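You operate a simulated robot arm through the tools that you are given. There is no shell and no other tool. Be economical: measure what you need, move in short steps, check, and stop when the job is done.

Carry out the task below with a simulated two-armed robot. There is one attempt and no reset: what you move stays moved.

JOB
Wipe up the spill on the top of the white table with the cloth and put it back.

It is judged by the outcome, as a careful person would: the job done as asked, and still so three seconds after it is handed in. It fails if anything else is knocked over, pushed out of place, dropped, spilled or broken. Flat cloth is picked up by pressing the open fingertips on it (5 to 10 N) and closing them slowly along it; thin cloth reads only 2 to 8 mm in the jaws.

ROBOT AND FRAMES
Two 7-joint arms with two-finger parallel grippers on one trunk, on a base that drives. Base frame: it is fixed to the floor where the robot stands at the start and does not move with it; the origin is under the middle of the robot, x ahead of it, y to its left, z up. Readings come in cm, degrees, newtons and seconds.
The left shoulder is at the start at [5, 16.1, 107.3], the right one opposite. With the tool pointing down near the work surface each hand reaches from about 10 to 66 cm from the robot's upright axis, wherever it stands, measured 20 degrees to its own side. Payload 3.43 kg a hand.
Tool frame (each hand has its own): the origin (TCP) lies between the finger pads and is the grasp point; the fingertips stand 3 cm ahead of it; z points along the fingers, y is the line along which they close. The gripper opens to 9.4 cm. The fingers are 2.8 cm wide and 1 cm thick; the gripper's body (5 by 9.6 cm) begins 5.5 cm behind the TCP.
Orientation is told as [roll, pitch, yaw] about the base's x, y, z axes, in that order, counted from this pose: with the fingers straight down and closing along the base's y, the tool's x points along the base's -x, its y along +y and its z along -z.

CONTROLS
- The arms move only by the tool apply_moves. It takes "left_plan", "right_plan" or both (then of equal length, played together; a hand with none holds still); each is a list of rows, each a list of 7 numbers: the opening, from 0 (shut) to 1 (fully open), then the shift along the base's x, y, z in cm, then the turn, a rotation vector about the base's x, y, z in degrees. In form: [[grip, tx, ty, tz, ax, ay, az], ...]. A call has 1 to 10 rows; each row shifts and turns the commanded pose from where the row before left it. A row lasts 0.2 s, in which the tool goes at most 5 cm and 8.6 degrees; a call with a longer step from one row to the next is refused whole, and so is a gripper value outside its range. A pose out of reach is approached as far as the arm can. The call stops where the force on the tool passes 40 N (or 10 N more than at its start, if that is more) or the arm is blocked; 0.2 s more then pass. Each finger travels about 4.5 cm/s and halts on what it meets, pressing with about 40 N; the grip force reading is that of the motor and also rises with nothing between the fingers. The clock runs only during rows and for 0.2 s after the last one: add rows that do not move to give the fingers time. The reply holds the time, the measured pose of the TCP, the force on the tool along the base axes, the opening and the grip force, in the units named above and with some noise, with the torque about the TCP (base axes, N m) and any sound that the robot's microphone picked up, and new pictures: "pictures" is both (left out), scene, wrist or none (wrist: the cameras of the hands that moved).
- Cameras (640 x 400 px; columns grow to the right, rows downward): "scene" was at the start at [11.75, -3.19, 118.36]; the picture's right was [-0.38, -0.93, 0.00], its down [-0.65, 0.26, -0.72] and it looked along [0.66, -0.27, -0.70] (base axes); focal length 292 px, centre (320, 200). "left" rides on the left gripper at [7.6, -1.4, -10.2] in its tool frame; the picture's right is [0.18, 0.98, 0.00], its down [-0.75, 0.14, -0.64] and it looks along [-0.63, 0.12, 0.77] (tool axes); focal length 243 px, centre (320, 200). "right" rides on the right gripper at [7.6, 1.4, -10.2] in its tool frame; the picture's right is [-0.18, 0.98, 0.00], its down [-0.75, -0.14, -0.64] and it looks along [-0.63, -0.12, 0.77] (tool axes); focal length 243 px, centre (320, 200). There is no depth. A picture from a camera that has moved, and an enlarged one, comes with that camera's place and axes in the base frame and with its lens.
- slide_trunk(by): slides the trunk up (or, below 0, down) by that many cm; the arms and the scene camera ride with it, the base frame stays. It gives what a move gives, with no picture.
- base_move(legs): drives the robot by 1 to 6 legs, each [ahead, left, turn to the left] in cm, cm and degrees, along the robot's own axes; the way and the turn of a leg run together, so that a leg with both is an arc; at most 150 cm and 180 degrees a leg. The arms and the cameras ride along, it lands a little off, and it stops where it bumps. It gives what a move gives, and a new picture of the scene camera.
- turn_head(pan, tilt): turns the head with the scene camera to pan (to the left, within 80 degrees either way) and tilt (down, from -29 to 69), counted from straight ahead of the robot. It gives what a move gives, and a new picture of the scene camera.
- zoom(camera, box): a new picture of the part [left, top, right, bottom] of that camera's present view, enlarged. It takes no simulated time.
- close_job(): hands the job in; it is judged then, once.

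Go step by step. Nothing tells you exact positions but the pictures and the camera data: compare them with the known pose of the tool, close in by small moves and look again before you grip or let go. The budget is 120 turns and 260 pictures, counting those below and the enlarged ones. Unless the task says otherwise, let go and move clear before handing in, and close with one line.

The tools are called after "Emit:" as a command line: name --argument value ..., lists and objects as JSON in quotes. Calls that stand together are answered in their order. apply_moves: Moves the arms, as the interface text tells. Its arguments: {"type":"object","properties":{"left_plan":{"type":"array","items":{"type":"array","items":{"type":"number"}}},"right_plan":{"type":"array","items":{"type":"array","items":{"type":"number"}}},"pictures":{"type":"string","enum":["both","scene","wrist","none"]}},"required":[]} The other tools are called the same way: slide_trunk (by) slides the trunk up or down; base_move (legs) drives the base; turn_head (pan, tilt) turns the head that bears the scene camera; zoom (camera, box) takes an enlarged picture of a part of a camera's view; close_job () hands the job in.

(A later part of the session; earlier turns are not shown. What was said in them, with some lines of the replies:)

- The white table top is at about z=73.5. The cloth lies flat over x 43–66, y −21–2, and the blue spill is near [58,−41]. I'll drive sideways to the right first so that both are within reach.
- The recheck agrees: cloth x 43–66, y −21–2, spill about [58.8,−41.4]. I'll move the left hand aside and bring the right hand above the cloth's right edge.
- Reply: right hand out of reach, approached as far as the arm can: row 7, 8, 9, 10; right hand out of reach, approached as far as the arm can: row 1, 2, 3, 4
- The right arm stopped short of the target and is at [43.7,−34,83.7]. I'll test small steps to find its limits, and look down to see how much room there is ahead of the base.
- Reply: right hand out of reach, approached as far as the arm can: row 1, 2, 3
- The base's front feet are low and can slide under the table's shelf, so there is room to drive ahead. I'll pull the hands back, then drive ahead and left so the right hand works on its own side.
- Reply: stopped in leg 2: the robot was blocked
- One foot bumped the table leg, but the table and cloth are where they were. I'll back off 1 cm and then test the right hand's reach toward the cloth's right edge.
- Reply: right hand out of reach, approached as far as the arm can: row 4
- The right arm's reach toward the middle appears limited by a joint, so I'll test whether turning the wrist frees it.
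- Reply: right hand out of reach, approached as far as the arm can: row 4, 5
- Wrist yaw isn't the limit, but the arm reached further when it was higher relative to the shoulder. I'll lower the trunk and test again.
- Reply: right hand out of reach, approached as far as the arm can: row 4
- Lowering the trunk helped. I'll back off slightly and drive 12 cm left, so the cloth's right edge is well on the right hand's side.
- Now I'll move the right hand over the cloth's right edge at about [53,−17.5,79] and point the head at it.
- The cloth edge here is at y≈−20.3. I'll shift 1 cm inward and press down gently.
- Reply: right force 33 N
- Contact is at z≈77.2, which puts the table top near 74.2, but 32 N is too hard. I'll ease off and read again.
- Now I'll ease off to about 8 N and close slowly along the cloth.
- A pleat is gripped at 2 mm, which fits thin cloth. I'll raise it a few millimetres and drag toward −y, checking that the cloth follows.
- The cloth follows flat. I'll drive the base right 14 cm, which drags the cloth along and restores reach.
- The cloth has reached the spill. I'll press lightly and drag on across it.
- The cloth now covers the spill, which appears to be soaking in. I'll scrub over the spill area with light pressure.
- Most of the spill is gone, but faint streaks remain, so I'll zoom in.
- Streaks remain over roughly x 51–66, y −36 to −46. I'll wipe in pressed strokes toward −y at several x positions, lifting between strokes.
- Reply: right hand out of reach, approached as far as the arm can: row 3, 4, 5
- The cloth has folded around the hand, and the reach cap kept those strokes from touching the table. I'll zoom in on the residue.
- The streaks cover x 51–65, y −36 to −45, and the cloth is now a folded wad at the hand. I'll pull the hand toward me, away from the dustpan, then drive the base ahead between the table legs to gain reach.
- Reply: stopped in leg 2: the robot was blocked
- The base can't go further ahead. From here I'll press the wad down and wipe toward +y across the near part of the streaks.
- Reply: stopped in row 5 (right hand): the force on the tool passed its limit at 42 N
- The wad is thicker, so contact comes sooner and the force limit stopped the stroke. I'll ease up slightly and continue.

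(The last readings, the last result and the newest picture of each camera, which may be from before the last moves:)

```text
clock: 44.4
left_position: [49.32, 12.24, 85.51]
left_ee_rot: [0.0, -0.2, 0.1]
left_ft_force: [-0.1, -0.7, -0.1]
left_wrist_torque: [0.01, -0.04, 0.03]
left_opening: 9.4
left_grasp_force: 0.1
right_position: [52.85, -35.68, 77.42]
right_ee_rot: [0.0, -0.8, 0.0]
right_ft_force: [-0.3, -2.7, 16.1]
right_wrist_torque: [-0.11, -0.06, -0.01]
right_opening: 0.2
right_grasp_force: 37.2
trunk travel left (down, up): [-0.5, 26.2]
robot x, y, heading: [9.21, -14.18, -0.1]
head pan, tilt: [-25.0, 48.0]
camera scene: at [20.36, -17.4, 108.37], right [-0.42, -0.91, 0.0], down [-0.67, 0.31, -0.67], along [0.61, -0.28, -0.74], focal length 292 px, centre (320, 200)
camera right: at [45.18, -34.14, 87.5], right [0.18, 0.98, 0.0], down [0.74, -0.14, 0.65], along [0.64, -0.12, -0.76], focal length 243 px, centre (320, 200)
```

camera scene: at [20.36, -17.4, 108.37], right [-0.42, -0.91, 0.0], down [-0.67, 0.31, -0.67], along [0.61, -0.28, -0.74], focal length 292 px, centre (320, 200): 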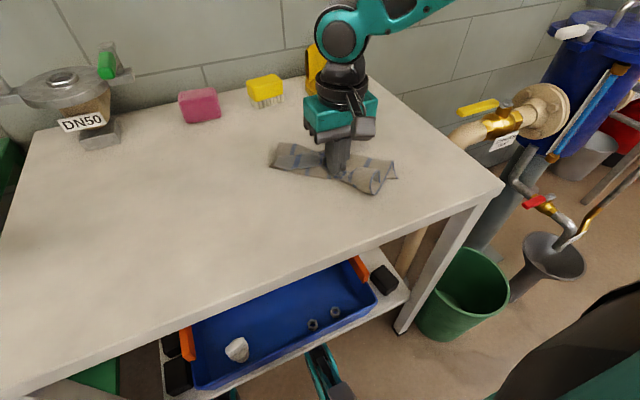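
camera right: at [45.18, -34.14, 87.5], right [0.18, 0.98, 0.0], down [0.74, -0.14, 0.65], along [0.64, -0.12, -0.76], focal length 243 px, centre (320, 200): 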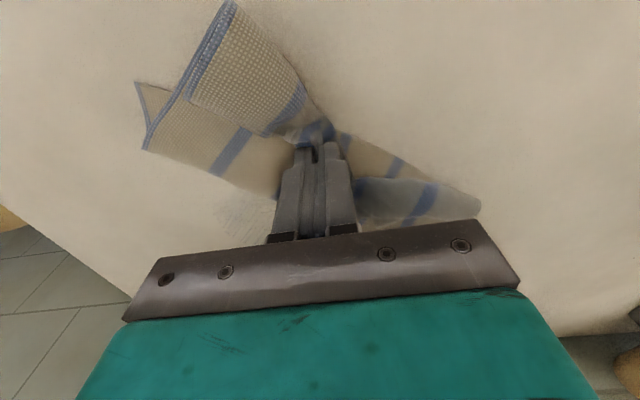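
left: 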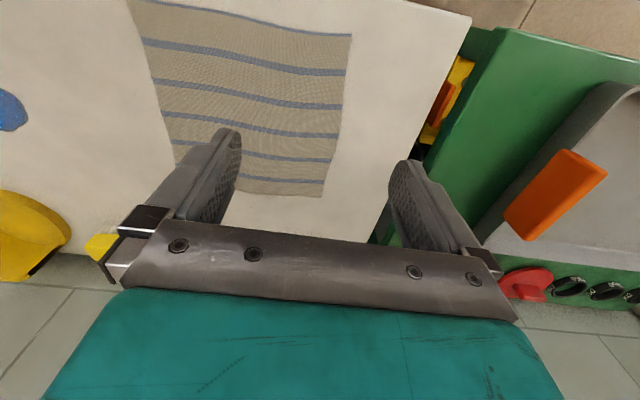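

That worked. Next is a strip a bit further in x, stroking back toward −y.

Emit:
apply_moves --right_plan '[[0, 1.7, 0, 0.05, 0, 0, 0], [0, 1.8, 0, 0, 0, 0, 0], [0, 0, -2, 0, 0, 0, 0], [0, 0, -2, 0, 0, 0, 0], [0, 0, -2, 0, 0, 0, 0], [0, 0, -2, 0, 0, 0, 0], [0, 0, -2, 0, 0, 0, 0], [0, 0, -2, 0, 0, 0, 0], [0, 0, 0, 0, 0, 0, 0]]' --pictures "scene"

Emit:
zoom --camera "scene" --box '[280, 90, 440, 190]'

```text
clock: 46.4
left_position: [49.35, 12.2, 85.53]
left_ee_rot: [-0.1, -0.2, 0.1]
left_ft_force: [0.3, -0.2, 0.1]
left_wrist_torque: [-0.02, 0.02, 0.03]
left_opening: 9.41
left_grasp_force: 0.1
right_position: [56.56, -47.57, 77.53]
right_ee_rot: [0.0, -0.9, 0.1]
right_ft_force: [-0.2, 3.4, 11.8]
right_wrist_torque: [0.08, -0.02, 0.0]
right_opening: 0.21
right_grasp_force: 36.7
trunk travel left (down, up): [-0.5, 26.2]
robot x, y, heading: [8.83, -13.97, -0.3]
head pan, tilt: [-25.0, 48.0]
camera scene: at [20.37, -17.37, 108.36], right [-0.42, -0.91, 0.0], down [-0.67, 0.31, -0.67], along [0.61, -0.28, -0.74], focal length 292 px, centre (320, 200)
```

scene: 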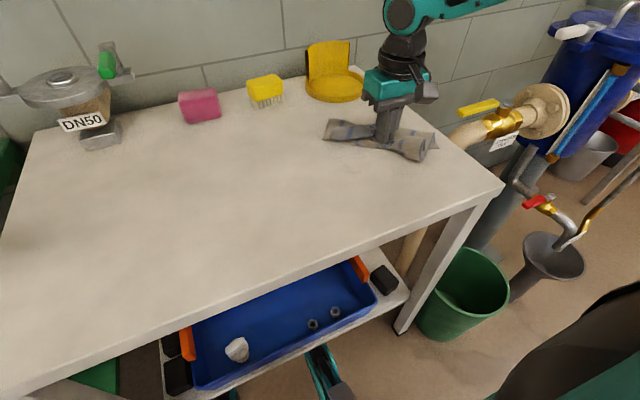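

```text
4.00 times, centred on (360, 140) of scene
camera zoom: at [20.37, -17.37, 108.36], right [-0.42, -0.91, 0.0], down [-0.67, 0.31, -0.67], along [0.61, -0.28, -0.74], focal length 1168 px, centre (160, 440)
```

zoom: 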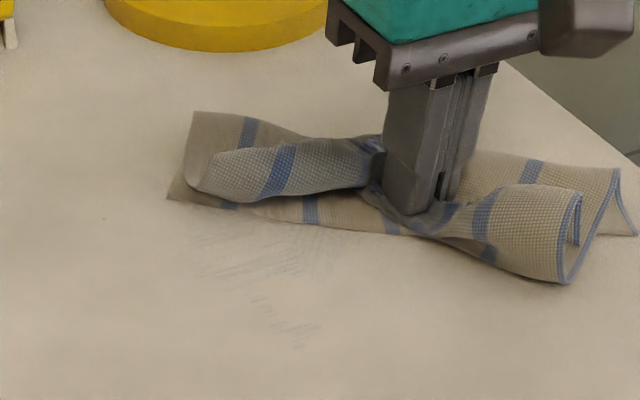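

Much fainter. I'll do more strokes, first stepping further in x.

Emit:
apply_moves --right_plan '[[0, 1.5, 2, 0, 0, 0, 0], [0, 1, 2, 0, 0, 0, 0], [0, 0, 2, 0, 0, 0, 0], [0, 0, 2, 0, 0, 0, 0], [0, 0, 2, 0, 0, 0, 0], [0, 0, 2, 0, 0, 0, 0], [0, 0, 0, 0, 0, 0, 0]]' --pictures "none"

Emit:
apply_moves --right_plan '[[0, -2, 0, 0, 0, 0, 0], [0, -2, 0, 0, 0, 0, 0], [0, -2, 0, 0, 0, 0, 0], [0, -1.5, 0, 0, 0, 0, 0], [0, 0, -2, 0, 0, 0, 0], [0, 0, -2, 0, 0, 0, 0], [0, 0, -2, 0, 0, 0, 0], [0, 0, -2, 0, 0, 0, 0], [0, 0, -2, 0, 0, 0, 0]]' --pictures "scene"

Emit:
zoom --camera "scene" --box '[280, 90, 440, 190]'

```text
clock: 48.0
left_position: [49.46, 12.17, 85.65]
left_ee_rot: [0.0, -0.1, 0.0]
left_ft_force: [-0.7, -0.3, 0.1]
left_wrist_torque: [-0.04, -0.01, -0.02]
left_opening: 9.4
left_grasp_force: 0.0
right_position: [59.11, -35.54, 77.45]
right_ee_rot: [-0.1, -0.9, 0.0]
right_ft_force: [-0.1, -3.4, 15.5]
right_wrist_torque: [-0.09, -0.06, -0.02]
right_opening: 0.22
right_grasp_force: 36.8
trunk travel left (down, up): [-0.5, 26.2]
robot x, y, heading: [9.16, -13.64, 0.1]
head pan, tilt: [-25.0, 48.0]
```

```text
clock: 50.0
left_position: [49.5, 12.17, 85.48]
left_ee_rot: [-0.1, -0.2, 0.0]
left_ft_force: [0.8, -0.3, -0.8]
left_wrist_torque: [-0.01, -0.01, 0.04]
left_opening: 9.39
left_grasp_force: 0.2
right_position: [51.24, -45.78, 77.52]
right_ee_rot: [-0.1, -0.6, 0.2]
right_ft_force: [0.5, 3.5, 12.8]
right_wrist_torque: [0.11, -0.01, 0.01]
right_opening: 0.21
right_grasp_force: 37.1
trunk travel left (down, up): [-0.5, 26.2]
robot x, y, heading: [9.14, -14.12, 0.2]
head pan, tilt: [-25.0, 48.0]
camera scene: at [20.38, -17.37, 108.36], right [-0.42, -0.91, 0.0], down [-0.67, 0.31, -0.67], along [0.61, -0.28, -0.74], focal length 292 px, centre (320, 200)
```

scene: 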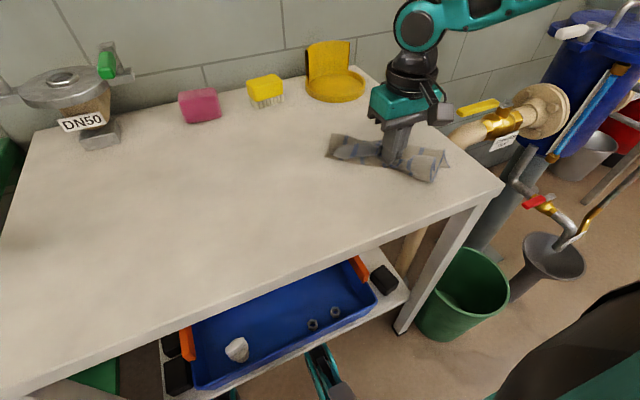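

```text
4.00 times, centred on (360, 140) of scene
camera zoom: at [20.38, -17.37, 108.36], right [-0.42, -0.91, 0.0], down [-0.67, 0.31, -0.67], along [0.61, -0.28, -0.74], focal length 1168 px, centre (160, 440)
```

zoom: 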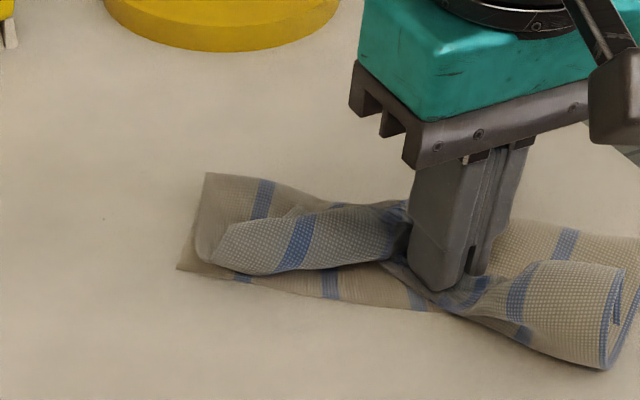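

The visible area looks clean. I'll do x-direction strokes through y −46 to −41 to cover what's under the cloth, then lift and look.

Emit:
apply_moves --right_plan '[[0, 2, 0, 0, 0, 0, 0], [0, 2, 0, 0, 0, 0, 0], [0, 2, 0, 0, 0, 0, 0], [0, 2, 0, 0, 0, 0, 0], [0, 2, 0, 0, 0, 0, 0], [0, 0, 2.5, 0, 0, 0, 0], [0, -2, 0, 0, 0, 0, 0], [0, -2, 0, 0, 0, 0, 0], [0, -2, 0, 0, 0, 0, 0], [0, -2, 0, 0, 0, 0, 0]]' --pictures "none"

Emit:
apply_moves --right_plan '[[0, 0, 1, 4, 0, 0, 0], [0, 0, 2, 4, 0, 0, 0], [0, 0, 4, 4, 0, 0, 0], [0, 0, 4, 2, 0, 0, 0], [0, 0, 4, 0, 0, 0, 0], [0, 0, 0, 0, 0, 0, 0]]'

Emit:
zoom --camera "scene" --box '[280, 90, 440, 190]'

```text
clock: 52.2
left_position: [49.35, 12.25, 85.57]
left_ee_rot: [-0.1, -0.2, 0.1]
left_ft_force: [0.3, -0.3, 0.7]
left_wrist_torque: [0.02, -0.04, 0.01]
left_opening: 9.4
left_grasp_force: 0.0
right_position: [53.35, -43.03, 77.36]
right_ee_rot: [-0.1, -0.9, 0.1]
right_ft_force: [4.4, 0.0, 19.8]
right_wrist_torque: [0.02, -0.13, -0.01]
right_opening: 0.24
right_grasp_force: 36.6
trunk travel left (down, up): [-0.5, 26.2]
robot x, y, heading: [9.31, -13.97, 0.0]
head pan, tilt: [-25.0, 48.0]
```

```text
refused: row 3 steps farther than a row can; nothing moved
```

```text
4.00 times, centred on (360, 140) of scene
camera zoom: at [20.38, -17.36, 108.38], right [-0.42, -0.91, 0.0], down [-0.67, 0.31, -0.67], along [0.61, -0.28, -0.74], focal length 1168 px, centre (160, 440)
```

zoom: 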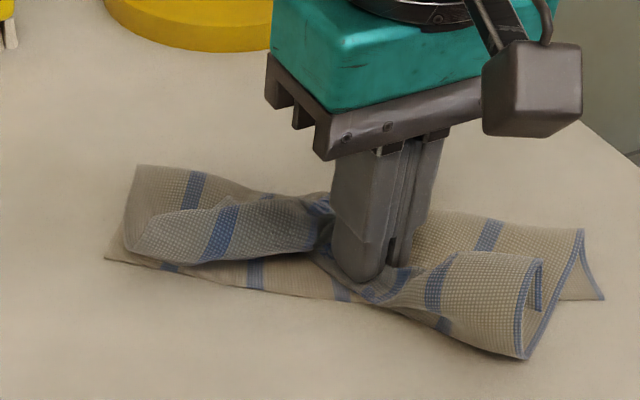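

That row's step was too long. I'll lift with shorter steps, moving toward +y to uncover the area.

Emit:
apply_moves --right_plan '[[0, 0, 1, 4, 0, 0, 0], [0, 0, 1, 4, 0, 0, 0], [0, -1, 3, 3, 0, 0, 0], [0, -1, 4, 2, 0, 0, 0], [0, -1, 4, 0, 0, 0, 0], [0, 0, 0, 0, 0, 0, 0]]'

Emit:
zoom --camera "scene" --box '[280, 90, 440, 190]'

```text
clock: 53.6
left_position: [49.51, 12.13, 85.39]
left_ee_rot: [0.0, 0.0, 0.1]
left_ft_force: [0.1, -0.4, -0.1]
left_wrist_torque: [-0.03, -0.02, -0.03]
left_opening: 9.38
left_grasp_force: 0.1
right_position: [50.46, -29.9, 90.37]
right_ee_rot: [0.1, -0.7, 0.0]
right_ft_force: [0.3, -0.1, -0.9]
right_wrist_torque: [-0.02, 0.02, -0.03]
right_opening: 0.21
right_grasp_force: 36.7
trunk travel left (down, up): [-0.5, 26.2]
robot x, y, heading: [8.95, -14.27, 0.2]
head pan, tilt: [-25.0, 48.0]
camera scene: at [20.46, -17.43, 108.35], right [-0.42, -0.91, 0.0], down [-0.67, 0.31, -0.67], along [0.61, -0.28, -0.74], focal length 292 px, centre (320, 200)
camera right: at [42.67, -28.43, 100.43], right [0.18, 0.98, 0.0], down [0.75, -0.14, 0.65], along [0.64, -0.12, -0.76], focal length 243 px, centre (320, 200)
```

scene: 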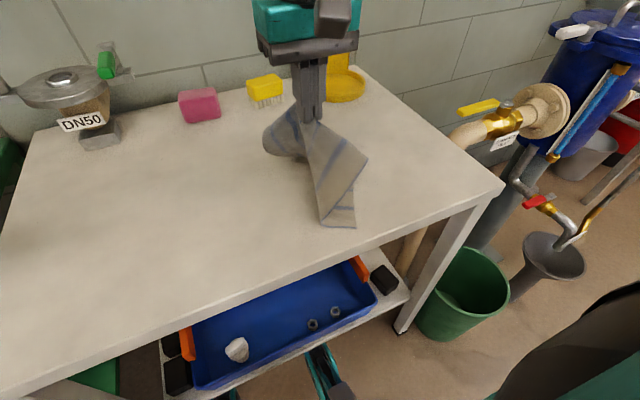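
right: 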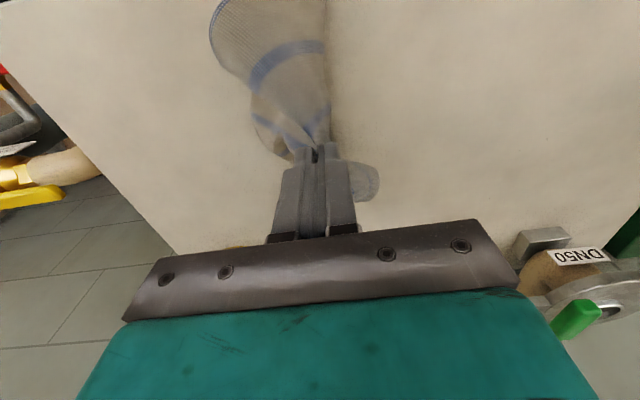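

```text
4.00 times, centred on (360, 140) of scene
camera zoom: at [20.46, -17.43, 108.35], right [-0.42, -0.91, 0.0], down [-0.67, 0.31, -0.67], along [0.61, -0.28, -0.74], focal length 1168 px, centre (160, 440)
```

zoom: 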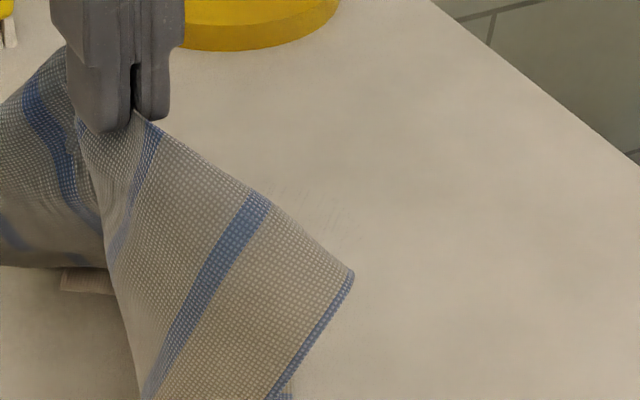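

Only a very faint trace remains near [58,−43.6]. I'll make one more scrubbing pass there.

Emit:
apply_moves --right_plan '[[0, 1.5, -3.5, -2, 0, 0, 0], [0, 1.5, -3.5, -2, 0, 0, 0], [0, 1.5, -3.5, -2, 0, 0, 0], [0, 1.5, -3.5, -2, 0, 0, 0], [0, 1.5, -3, -2, 0, 0, 0], [0, 0, 0, -2.5, 0, 0, 0], [0, 0, 0, 0, 0, 0, 0]]' --pictures "none"

```text
clock: 55.2
left_position: [49.39, 12.09, 85.46]
left_ee_rot: [0.0, -0.1, -0.1]
left_ft_force: [0.0, -0.9, -0.2]
left_wrist_torque: [0.01, 0.02, 0.02]
left_opening: 9.37
left_grasp_force: 0.0
right_position: [58.03, -47.19, 77.68]
right_ee_rot: [-0.2, -0.7, 0.0]
right_ft_force: [-0.6, -0.8, -0.1]
right_wrist_torque: [-0.02, -0.01, -0.02]
right_opening: 0.22
right_grasp_force: 37.2
trunk travel left (down, up): [-0.5, 26.2]
robot x, y, heading: [9.14, -13.88, 0.1]
head pan, tilt: [-25.0, 48.0]
```

Emit:
apply_moves --right_plan '[[0, 0, 1, -0.5, 0, 0, 0], [0, -1, 2, -0.1, 0, 0, 0], [0, 0, 2, 0, 0, 0, 0], [0, 0, 2, 0, 0, 0, 0], [0, 2.5, 0, 0, 0, 0, 0], [0, 0, -2, 0, 0, 0, 0], [0, 0, -2, 0, 0, 0, 0], [0, 0, -2, 0, 0, 0, 0], [0, 1.5, 0, 0, 0, 0, 0]]' --pictures "none"

Emit:
apply_moves --right_plan '[[0, 0, 2, 0, 0, 0, 0], [0, 0, 2, 0, 0, 0, 0], [0, 0, 2, 0, 0, 0, 0], [0, -2, 0, 0, 0, 0, 0], [0, -2, 0, 0, 0, 0, 0], [0, 0, -2, 0, 0, 0, 0], [0, 0, -2, 0, 0, 0, 0], [0, 2, -1.5, 0, 0, 0, 0], [0, 0, 2, 0, 0, 0, 0], [0, 0, 2, 0, 0, 0, 0]]' --pictures "none"

Emit:
apply_moves --right_plan '[[0, -1, 1, 4, 0, 0, 0], [0, -1, 1, 4, 0, 0, 0], [0, -1.5, 3.5, 3, 0, 0, 0], [0, -1.5, 4, 2, 0, 0, 0], [0, -1, 4, 0, 0, 0, 0], [0, 0, 0, 0, 0, 0, 0]]' --pictures "scene"

Emit:
zoom --camera "scene" --box '[280, 90, 440, 190]'

```text
clock: 57.2
left_position: [49.33, 12.22, 85.57]
left_ee_rot: [-0.1, -0.2, 0.1]
left_ft_force: [-0.4, 0.3, -0.9]
left_wrist_torque: [-0.01, 0.03, 0.0]
left_opening: 9.38
left_grasp_force: 0.0
right_position: [60.88, -46.27, 77.38]
right_ee_rot: [-0.1, -0.8, 0.0]
right_ft_force: [-6.2, -1.8, 16.7]
right_wrist_torque: [0.0, 0.07, -0.03]
right_opening: 0.21
right_grasp_force: 36.7
trunk travel left (down, up): [-0.5, 26.2]
robot x, y, heading: [8.95, -13.94, 0.2]
head pan, tilt: [-25.0, 48.0]
```

```text
clock: 59.4
left_position: [49.47, 12.09, 85.56]
left_ee_rot: [0.1, -0.2, 0.0]
left_ft_force: [0.3, -0.4, -0.3]
left_wrist_torque: [-0.01, 0.01, 0.03]
left_opening: 9.37
left_grasp_force: 0.1
right_position: [58.99, -41.67, 77.32]
right_ee_rot: [-0.1, -0.8, 0.0]
right_ft_force: [0.1, -4.2, 11.3]
right_wrist_torque: [-0.1, -0.1, -0.06]
right_opening: 0.22
right_grasp_force: 36.8
trunk travel left (down, up): [-0.5, 26.2]
robot x, y, heading: [9.17, -14.05, 0.0]
head pan, tilt: [-25.0, 48.0]
```

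```text
clock: 60.8
left_position: [49.42, 12.12, 85.58]
left_ee_rot: [0.0, -0.2, 0.0]
left_ft_force: [-1.0, -0.3, -0.4]
left_wrist_torque: [-0.02, 0.0, 0.0]
left_opening: 9.41
left_grasp_force: 0.1
right_position: [53.04, -28.34, 90.04]
right_ee_rot: [-0.1, -0.7, 0.0]
right_ft_force: [-0.5, 0.3, -0.2]
right_wrist_torque: [-0.03, -0.02, -0.02]
right_opening: 0.22
right_grasp_force: 36.7
trunk travel left (down, up): [-0.5, 26.2]
robot x, y, heading: [9.12, -14.11, 0.0]
head pan, tilt: [-25.0, 48.0]
camera scene: at [20.47, -17.44, 108.35], right [-0.42, -0.91, 0.0], down [-0.67, 0.31, -0.67], along [0.61, -0.28, -0.74], focal length 292 px, centre (320, 200)
```

scene: 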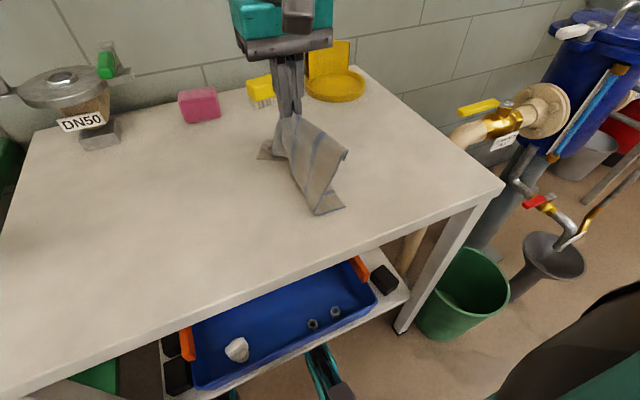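

```text
4.00 times, centred on (360, 140) of scene
camera zoom: at [20.47, -17.44, 108.35], right [-0.42, -0.91, 0.0], down [-0.67, 0.31, -0.67], along [0.61, -0.28, -0.74], focal length 1168 px, centre (160, 440)
```

zoom: 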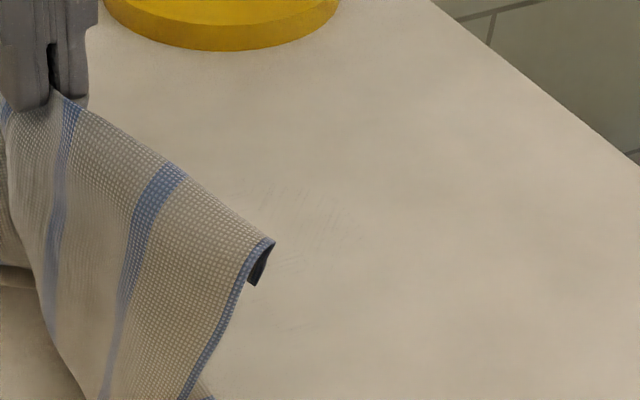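

The streaks are barely visible now. I'll zoom closer to judge.

Emit:
zoom --camera "scene" --box '[328, 125, 392, 165]'

```text
10.00 times, centred on (360, 145) of scene
camera zoom: at [20.47, -17.44, 108.35], right [-0.42, -0.91, 0.0], down [-0.67, 0.31, -0.67], along [0.61, -0.28, -0.74], focal length 2921 px, centre (-80, 750)
```

zoom: 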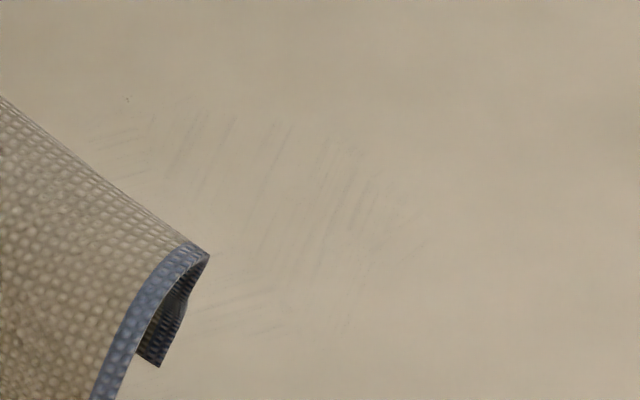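

One more dense pass over x 55–62, y −39 to −46 should finish it.

Emit:
apply_moves --right_plan '[[0, 0.5, -3.5, -2, 0, 0, 0], [0, 0.5, -3.5, -2, 0, 0, 0], [0, 0.5, -3.5, -2, 0, 0, 0], [0, 0.5, -3.5, -2, 0, 0, 0], [0, 0.5, -4, -2, 0, 0, 0], [0, 0, 0, -2.3, 0, 0, 0], [0, 0, 0, -0.6, 0, 0, 0], [0, 0, 2.5, 0, 0, 0, 0], [0, 0, 2.5, 0, 0, 0, 0], [0, 0, 2.5, 0, 0, 0, 0]]' --pictures "none"

Emit:
apply_moves --right_plan '[[0, 1.7, 0, 0, 0, 0, 0], [0, 0, -2.5, 0, 0, 0, 0], [0, 0, -2.5, 0, 0, 0, 0], [0, 0, -2.5, 0, 0, 0, 0], [0, 1.7, 0, 0, 0, 0, 0], [0, 0, 2.5, 0, 0, 0, 0], [0, 0, 2.5, 0, 0, 0, 0], [0, 0, 2.5, 0, 0, 0, 0], [0, 1.7, 0, 0, 0, 0, 0]]' --pictures "none"

Emit:
apply_moves --right_plan '[[0, 0, -2.5, 0, 0, 0, 0], [0, 0, -2.5, 0, 0, 0, 0], [0, 0, -1, 0, 0, 0, 0], [0, -2.2, 0, 0, 0, 0, 0], [0, -2.2, 0, 0, 0, 0, 0], [0, -2, 0, 0, 0, 0, 0], [0, 0, 2.5, 0, 0, 0, 0], [0, 2, 0, 0, 0, 0, 0], [0, 2, 0, 0, 0, 0, 0], [0, 2, 0, 0, 0, 0, 0]]' --pictures "none"

Emit:
apply_moves --right_plan '[[0, 0, 2, 0, 0, 0, 0], [0, -2.2, 0, 0, 0, 0, 0], [0, -2.2, 0, 0, 0, 0, 0], [0, -2, 0, 0, 0, 0, 0], [0, -0.5, 1, 4, 0, 0, 0], [0, -0.5, 1, 4, 0, 0, 0], [0, -0.5, 3.5, 3, 0, 0, 0], [0, -1.5, 4, 2, 0, 0, 0], [0, 0, 4, 0, 0, 0, 0], [0, 0, 0, 0, 0, 0, 0]]' --pictures "scene"

Emit:
zoom --camera "scene" --box '[328, 125, 392, 165]'

```text
clock: 63.0
left_position: [49.41, 12.19, 85.59]
left_ee_rot: [0.0, -0.1, 0.0]
left_ft_force: [-0.4, -0.2, -0.3]
left_wrist_torque: [0.0, 0.01, 0.02]
left_opening: 9.42
left_grasp_force: 0.0
right_position: [55.43, -38.63, 77.48]
right_ee_rot: [0.0, -0.7, 0.0]
right_ft_force: [-0.2, -1.9, 1.6]
right_wrist_torque: [-0.02, -0.01, 0.02]
right_opening: 0.22
right_grasp_force: 36.9
trunk travel left (down, up): [-0.5, 26.2]
robot x, y, heading: [9.39, -14.04, -0.1]
head pan, tilt: [-25.0, 48.0]
```

```text
clock: 65.0
left_position: [49.48, 12.2, 85.47]
left_ee_rot: [0.0, -0.1, 0.0]
left_ft_force: [-0.6, 0.8, -0.1]
left_wrist_torque: [0.02, -0.02, 0.01]
left_opening: 9.39
left_grasp_force: 0.1
right_position: [60.51, -38.7, 77.35]
right_ee_rot: [-0.1, -0.7, 0.0]
right_ft_force: [-1.0, 1.5, 2.2]
right_wrist_torque: [0.01, 0.04, 0.02]
right_opening: 0.2
right_grasp_force: 36.6
trunk travel left (down, up): [-0.5, 26.2]
robot x, y, heading: [9.3, -14.34, 0.1]
head pan, tilt: [-25.0, 48.0]
```

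```text
clock: 67.2
left_position: [49.4, 12.26, 85.37]
left_ee_rot: [0.0, -0.1, 0.0]
left_ft_force: [0.4, -0.2, -0.2]
left_wrist_torque: [-0.01, 0.03, 0.03]
left_opening: 9.4
left_grasp_force: 0.1
right_position: [60.1, -42.07, 77.35]
right_ee_rot: [-0.1, -0.8, 0.1]
right_ft_force: [-3.9, 0.7, 10.9]
right_wrist_torque: [0.07, 0.05, -0.01]
right_opening: 0.23
right_grasp_force: 36.5
trunk travel left (down, up): [-0.5, 26.2]
robot x, y, heading: [9.02, -14.14, -0.1]
head pan, tilt: [-25.0, 48.0]
```

```text
clock: 69.4
left_position: [49.6, 12.1, 85.54]
left_ee_rot: [0.0, -0.1, 0.0]
left_ft_force: [-0.3, 0.0, 0.3]
left_wrist_torque: [0.03, 0.01, 0.01]
left_opening: 9.39
left_grasp_force: 0.1
right_position: [50.95, -26.67, 90.35]
right_ee_rot: [-0.2, -0.7, 0.0]
right_ft_force: [1.8, 0.6, -0.1]
right_wrist_torque: [-0.04, 0.01, -0.04]
right_opening: 0.21
right_grasp_force: 36.8
trunk travel left (down, up): [-0.5, 26.2]
robot x, y, heading: [9.3, -13.81, 0.1]
head pan, tilt: [-25.0, 48.0]
camera scene: at [20.48, -17.44, 108.34], right [-0.42, -0.91, 0.0], down [-0.67, 0.31, -0.67], along [0.61, -0.28, -0.74], focal length 292 px, centre (320, 200)
```

scene: 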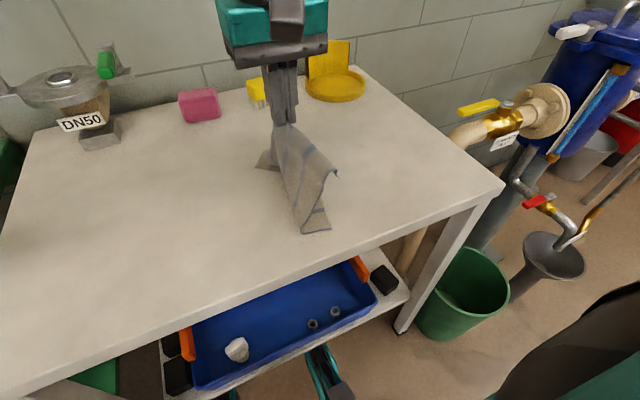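

```text
10.00 times, centred on (360, 145) of scene
camera zoom: at [20.48, -17.44, 108.34], right [-0.42, -0.91, 0.0], down [-0.67, 0.31, -0.67], along [0.61, -0.28, -0.74], focal length 2921 px, centre (-80, 750)
```

zoom: 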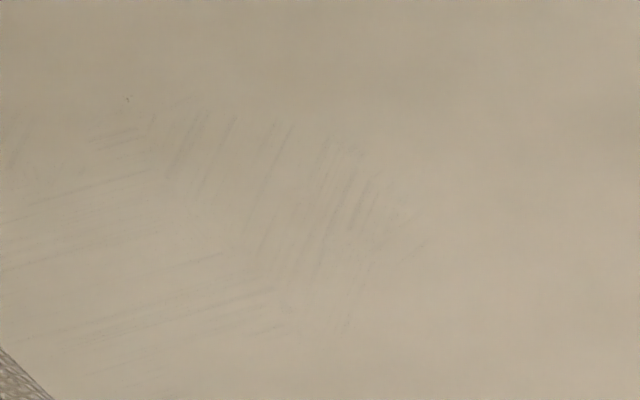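

Only a barely perceptible trace shows at 10×. I'll check the wider area for other smears.

Emit:
zoom --camera "scene" --box '[270, 90, 430, 190]'

Emit:
zoom --camera "right" --box '[0, 0, 640, 240]'

```text
4.00 times, centred on (350, 140) of scene
camera zoom: at [20.48, -17.44, 108.34], right [-0.42, -0.91, 0.0], down [-0.67, 0.31, -0.67], along [0.61, -0.28, -0.74], focal length 1168 px, centre (200, 440)
```

zoom: 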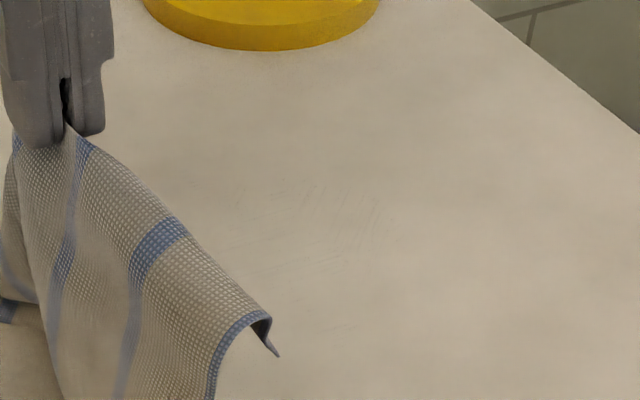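

```text
1.00 times, centred on (320, 120) of right (not enlarged: the box is as wide or as high as the picture)
camera zoom: at [43.2, -25.14, 100.5], right [0.18, 0.98, 0.0], down [0.75, -0.14, 0.65], along [0.64, -0.12, -0.76], focal length 243 px, centre (320, 280)
```

zoom: 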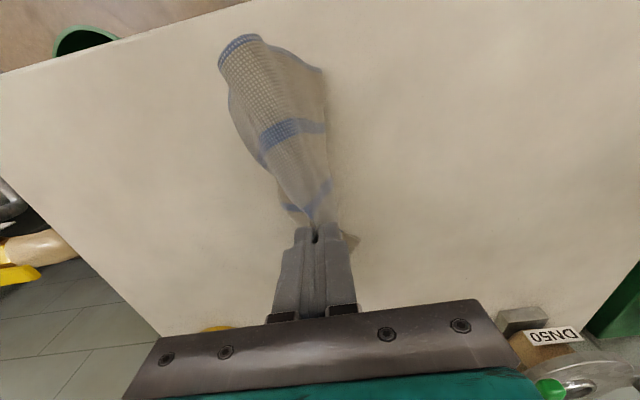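

The table is effectively clean. To lay the cloth back I need the right hand over the cloth's former left end, so I'll raise both hands, tuck the left one in, and drive left.

Emit:
apply_moves --left_plan '[[1, -2, 0, 4, 0, 0, 0], [1, -3, 0, 3, 0, 0, 0], [1, -3, 0, 3, 0, 0, 0], [1, -3, 0, 3, 0, 0, 0], [1, 0, 0, 2, 0, 0, 0]]' --right_plan '[[0, 0, 0, 2, 0, 0, 0], [0, 0, 0, 2, 0, 0, 0], [0, 0, 0, 2, 0, 0, 0], [0, 0, 0, 2, 0, 0, 0], [0, 0, 0, 0, 0, 0, 0]]' --pictures "none"

Emit:
base_move --legs '[[-2.5, 0, 0], [0, 32, 0]]'

```text
clock: 70.6
left_position: [38.44, 11.95, 100.48]
left_ee_rot: [0.1, 0.0, 0.0]
left_ft_force: [0.4, 0.3, -0.1]
left_wrist_torque: [-0.02, 0.0, 0.02]
left_opening: 9.43
left_grasp_force: 0.0
right_position: [50.88, -26.7, 98.47]
right_ee_rot: [0.0, -0.8, 0.0]
right_ft_force: [0.3, -0.6, -0.9]
right_wrist_torque: [-0.03, 0.02, -0.02]
right_opening: 0.23
right_grasp_force: 36.5
trunk travel left (down, up): [-0.5, 26.2]
robot x, y, heading: [8.94, -13.94, -0.2]
head pan, tilt: [-25.0, 48.0]
```

```text
clock: 74.3
left_position: [36.21, 43.17, 100.53]
left_ee_rot: [-0.1, -0.1, -0.2]
left_ft_force: [-0.6, 0.2, -0.4]
left_wrist_torque: [-0.01, -0.02, 0.04]
left_opening: 9.4
left_grasp_force: 0.0
right_position: [48.23, 4.7, 98.29]
right_ee_rot: [-0.1, -0.7, -0.2]
right_ft_force: [0.5, -1.2, 0.6]
right_wrist_torque: [-0.05, 0.0, 0.0]
right_opening: 0.24
right_grasp_force: 36.9
trunk travel left (down, up): [-0.5, 26.2]
robot x, y, heading: [6.56, 17.34, -0.2]
head pan, tilt: [-25.0, 48.0]
camera scene: at [17.97, 14.01, 108.35], right [-0.43, -0.9, 0.0], down [-0.67, 0.32, -0.67], along [0.61, -0.28, -0.74], focal length 292 px, centre (320, 200)
```

scene: 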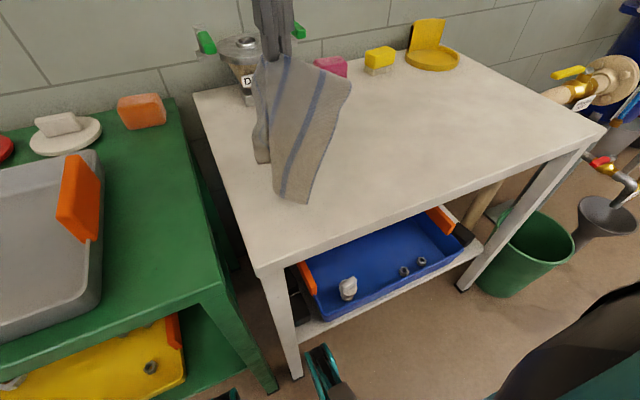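

The cloth hangs cleanly from the hand. I'll shift to x≈53 and lower until the tail touches near the former left edge, then lay it down in an arc toward −y.

Emit:
apply_moves --right_plan '[[0, 1.5, 0, -1, 0, 0, 0], [0, 1.5, 0, -1, 0, 0, 0], [0, 1.5, 0, -1, 0, 0, 0], [0, 0.5, 0, -1, 0, 0, 0], [0, 0, 0, -1, 0, 0, 0], [0, 0, 0, 0, 0, 0, 0]]' --pictures "scene"

```text
clock: 75.8
left_position: [36.19, 43.34, 100.59]
left_ee_rot: [0.0, -0.1, -0.2]
left_ft_force: [-0.5, -0.2, 0.4]
left_wrist_torque: [0.02, 0.0, -0.02]
left_opening: 9.4
left_grasp_force: 0.2
right_position: [53.14, 3.48, 93.5]
right_ee_rot: [-0.1, -0.8, -0.3]
right_ft_force: [-0.6, 0.1, 0.3]
right_wrist_torque: [0.0, -0.03, 0.04]
right_opening: 0.22
right_grasp_force: 36.9
right hand out of reach, approached as far as the arm can: row 2, 3
trunk travel left (down, up): [-0.5, 26.2]
robot x, y, heading: [6.76, 17.28, -0.3]
head pan, tilt: [-25.0, 48.0]
camera scene: at [17.97, 14.0, 108.35], right [-0.43, -0.9, 0.0], down [-0.67, 0.32, -0.67], along [0.61, -0.28, -0.74], focal length 292 px, centre (320, 200)
```

scene: 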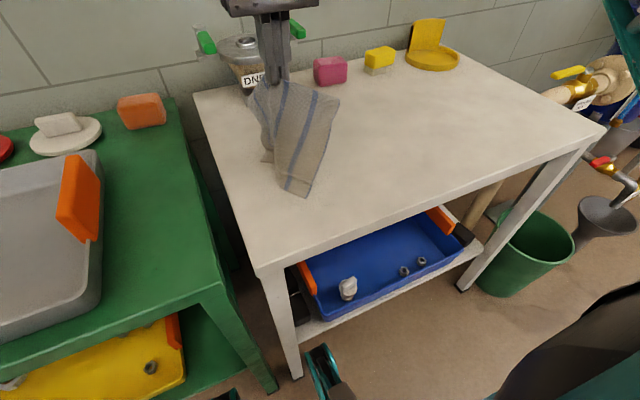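

Tail touching. Now the arc down toward −y.

Emit:
apply_moves --right_plan '[[0, 0, -2, -0.3, 0, 0, 0], [0, 0, -2.5, -0.7, 0, 0, 0], [0, 0, -2.5, -1, 0, 0, 0], [0, 0, -2.5, -1.5, 0, 0, 0], [0, 0, -2.5, -2, 0, 0, 0], [0, 0, -2, -2, 0, 0, 0], [0, 0, -2, -2.5, 0, 0, 0], [0, 0, -2, -2.5, 0, 0, 0], [0, 0, -1, -2.5, 0, 0, 0], [0, 0, 0, -0.5, 0, 0, 0]]'

```text
clock: 78.0
left_position: [36.26, 43.34, 100.5]
left_ee_rot: [0.0, 0.0, -0.2]
left_ft_force: [0.4, -1.0, 0.4]
left_wrist_torque: [0.0, 0.01, -0.01]
left_opening: 9.41
left_grasp_force: 0.2
right_position: [53.24, -15.43, 77.91]
right_ee_rot: [0.0, -0.7, -0.1]
right_ft_force: [0.1, 0.4, 0.3]
right_wrist_torque: [-0.04, -0.02, -0.01]
right_opening: 0.2
right_grasp_force: 37.2
trunk travel left (down, up): [-0.5, 26.2]
robot x, y, heading: [6.95, 17.21, -0.4]
head pan, tilt: [-25.0, 48.0]
camera scene: at [17.97, 14.0, 108.35], right [-0.43, -0.9, 0.0], down [-0.67, 0.32, -0.67], along [0.61, -0.28, -0.74], focal length 292 px, centre (320, 200)
camera right: at [45.36, -14.03, 87.96], right [0.19, 0.98, 0.0], down [0.74, -0.14, 0.65], along [0.64, -0.12, -0.76], focal length 243 px, centre (320, 200)
```

scene: 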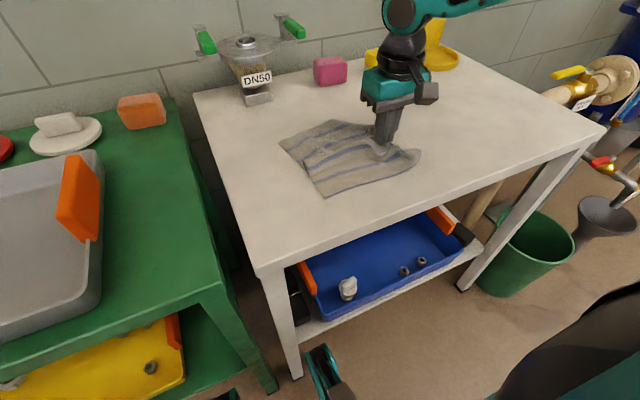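
right: 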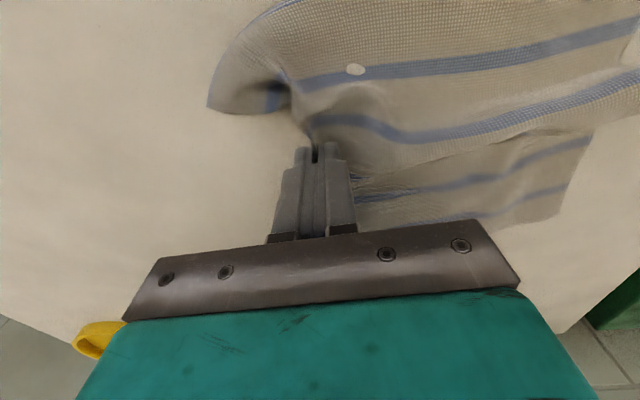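

It has landed close to its original place, with its left edge at y≈0–1. I'll press lightly and open the fingers slowly to spread the pinched pleat.

Emit:
apply_moves --right_plan '[[0, 0, -1, -0.4, 0, 0, 0], [0, 0, 0, -0.35, 0, 0, 0], [0, 0, 0, 0, 0, 0, 0]]' --pictures "none"

```text
clock: 78.8
left_position: [36.17, 43.31, 100.48]
left_ee_rot: [-0.1, -0.2, -0.1]
left_ft_force: [0.5, 0.3, -0.1]
left_wrist_torque: [0.01, 0.03, -0.01]
left_opening: 9.4
left_grasp_force: 0.1
right_position: [53.07, -16.43, 77.47]
right_ee_rot: [0.0, -0.9, -0.2]
right_ft_force: [-4.5, 0.1, 19.2]
right_wrist_torque: [0.07, 0.1, 0.04]
right_opening: 0.24
right_grasp_force: 36.7
trunk travel left (down, up): [-0.5, 26.2]
robot x, y, heading: [6.73, 17.26, 0.0]
head pan, tilt: [-25.0, 48.0]
```

Emit:
apply_moves --right_plan '[[0.05, 0, 0, 0.1, 0, 0, 0], [0.12, 0, 0, 0, 0, 0, 0], [0.2, 0, 0, 0, 0, 0, 0], [0.28, 0, 0, 0, 0, 0, 0], [0.36, 0, 0, 0, 0, 0, 0], [0.45, 0, 0, 0, 0, 0, 0], [0.55, 0, 0, 0, 0, 0, 0], [0.55, 0, 0, 0, 0, 0, 0]]' --pictures "none"

Emit:
apply_moves --right_plan '[[0.55, 0, 0, 2, 0, 0, 0], [0.55, -1, 0, 4, 0, 0, 0], [0.55, -3, -3, 2, 0, 0, 0], [0.55, -3, -4, 0, 0, 0, 0], [0.55, -3, -4, 0, 0, 0, 0], [0.55, 0, -4, 0, 0, 0, 0], [0.55, 0, 0, 0, 0, 0, 0]]'

Emit:
zoom --camera "scene" --box '[240, 80, 480, 230]'

```text
clock: 80.5
left_position: [35.99, 43.29, 100.59]
left_ee_rot: [0.0, -0.2, -0.3]
left_ft_force: [-0.5, -0.3, -0.1]
left_wrist_torque: [0.0, 0.04, 0.0]
left_opening: 9.39
left_grasp_force: 0.0
right_position: [53.09, -16.54, 77.35]
right_ee_rot: [-0.1, -0.8, -0.2]
right_ft_force: [-1.0, -6.2, 17.4]
right_wrist_torque: [0.26, -0.04, -0.02]
right_opening: 4.86
right_grasp_force: 0.1
trunk travel left (down, up): [-0.5, 26.2]
robot x, y, heading: [6.7, 17.53, -0.1]
head pan, tilt: [-25.0, 48.0]
```

```text
clock: 82.2
left_position: [36.2, 43.17, 100.47]
left_ee_rot: [0.0, -0.1, -0.2]
left_ft_force: [-0.5, 0.2, 0.3]
left_wrist_torque: [0.02, 0.03, -0.02]
left_opening: 9.39
left_grasp_force: 0.1
right_position: [43.26, -31.55, 85.24]
right_ee_rot: [-0.1, -0.6, -0.2]
right_ft_force: [0.1, 0.1, -0.5]
right_wrist_torque: [-0.01, 0.01, -0.02]
right_opening: 5.13
right_grasp_force: 0.0
trunk travel left (down, up): [-0.5, 26.2]
robot x, y, heading: [6.61, 17.43, -0.1]
head pan, tilt: [-25.0, 48.0]
camera scene: at [17.97, 14.0, 108.34], right [-0.43, -0.9, 0.0], down [-0.67, 0.32, -0.67], along [0.61, -0.28, -0.74], focal length 292 px, centre (320, 200)
camera right: at [35.58, -30.08, 95.3], right [0.19, 0.98, 0.0], down [0.75, -0.14, 0.65], along [0.64, -0.12, -0.76], focal length 243 px, centre (320, 200)
```

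scene: 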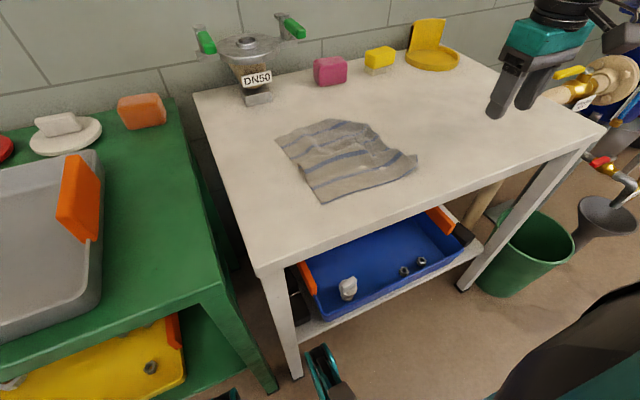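
right: 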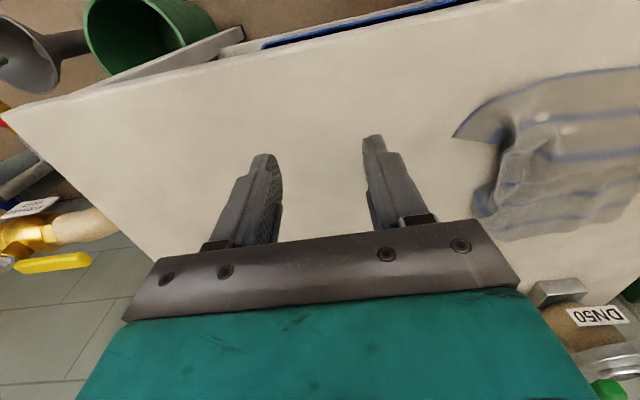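

```text
2.67 times, centred on (360, 155) of scene
camera zoom: at [17.97, 14.0, 108.34], right [-0.43, -0.9, 0.0], down [-0.67, 0.32, -0.67], along [0.61, -0.28, -0.74], focal length 779 px, centre (213, 320)
```

zoom: 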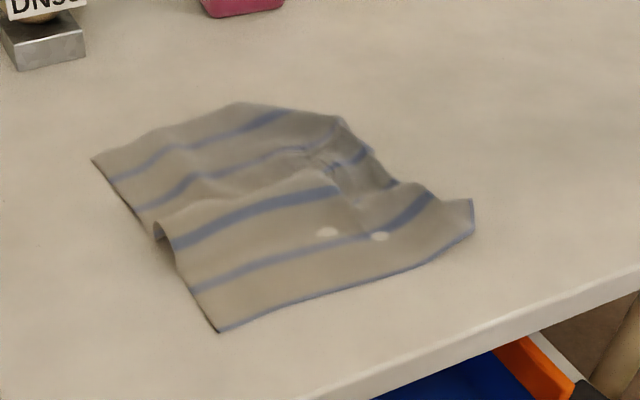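

The cloth lies within a couple of centimetres of its original place and is mostly flat. I'll move the right hand clear and do a final check of the spill area.

Emit:
apply_moves --right_plan '[[0.55, -3, -3, 2, 0, 0, 0], [0.55, -3, -3, 2, 0, 0, 0], [0.55, -3, -3, 2, 0, 0, 0], [0.55, -3, -2, 2, 0, 0, 0]]' --pictures "scene"

Emit:
zoom --camera "scene" --box '[380, 50, 540, 150]'

```text
clock: 83.2
left_position: [36.17, 43.32, 100.64]
left_ee_rot: [0.0, -0.1, -0.2]
left_ft_force: [-0.1, 0.0, 0.0]
left_wrist_torque: [-0.02, 0.0, 0.01]
left_opening: 9.42
left_grasp_force: 0.2
right_position: [31.29, -42.55, 93.35]
right_ee_rot: [0.1, -0.7, -0.2]
right_ft_force: [-0.9, 0.6, -0.3]
right_wrist_torque: [-0.03, -0.03, 0.04]
right_opening: 5.16
right_grasp_force: 0.0
trunk travel left (down, up): [-0.5, 26.2]
robot x, y, heading: [7.02, 17.01, -0.3]
head pan, tilt: [-25.0, 48.0]
camera scene: at [17.96, 14.0, 108.35], right [-0.43, -0.9, 0.0], down [-0.67, 0.32, -0.67], along [0.61, -0.29, -0.74], focal length 292 px, centre (320, 200)
```

scene: 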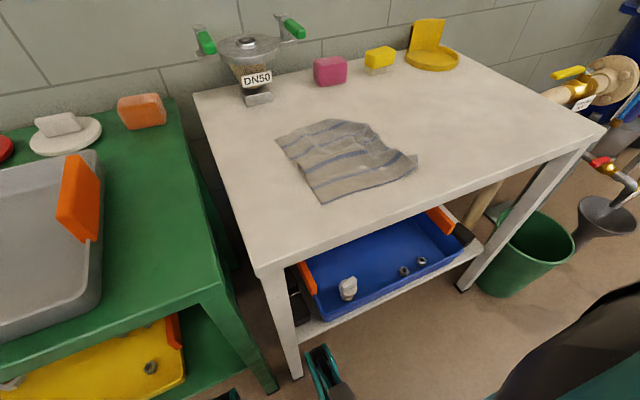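

```text
4.00 times, centred on (460, 100) of scene
camera zoom: at [17.96, 14.0, 108.35], right [-0.43, -0.9, 0.0], down [-0.67, 0.32, -0.67], along [0.61, -0.29, -0.74], focal length 1168 px, centre (-240, 600)
```

zoom: 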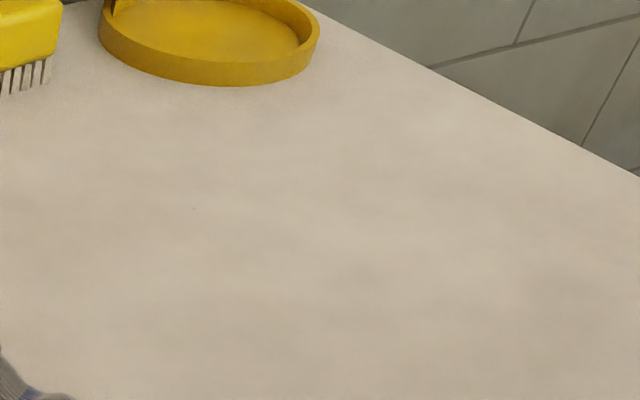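

The spill area is clean, the cloth is back in its place, nothing else has moved, and both hands are clear. I'm handing in now.

Emit:
close_job

```text
The job is handed in.
```

I wiped up the spill with the cloth and laid the cloth back within about 3 cm of its original spot; it is slightly rumpled, with its back-right corner folded in, and nothing else was moved as far as the pictures show.
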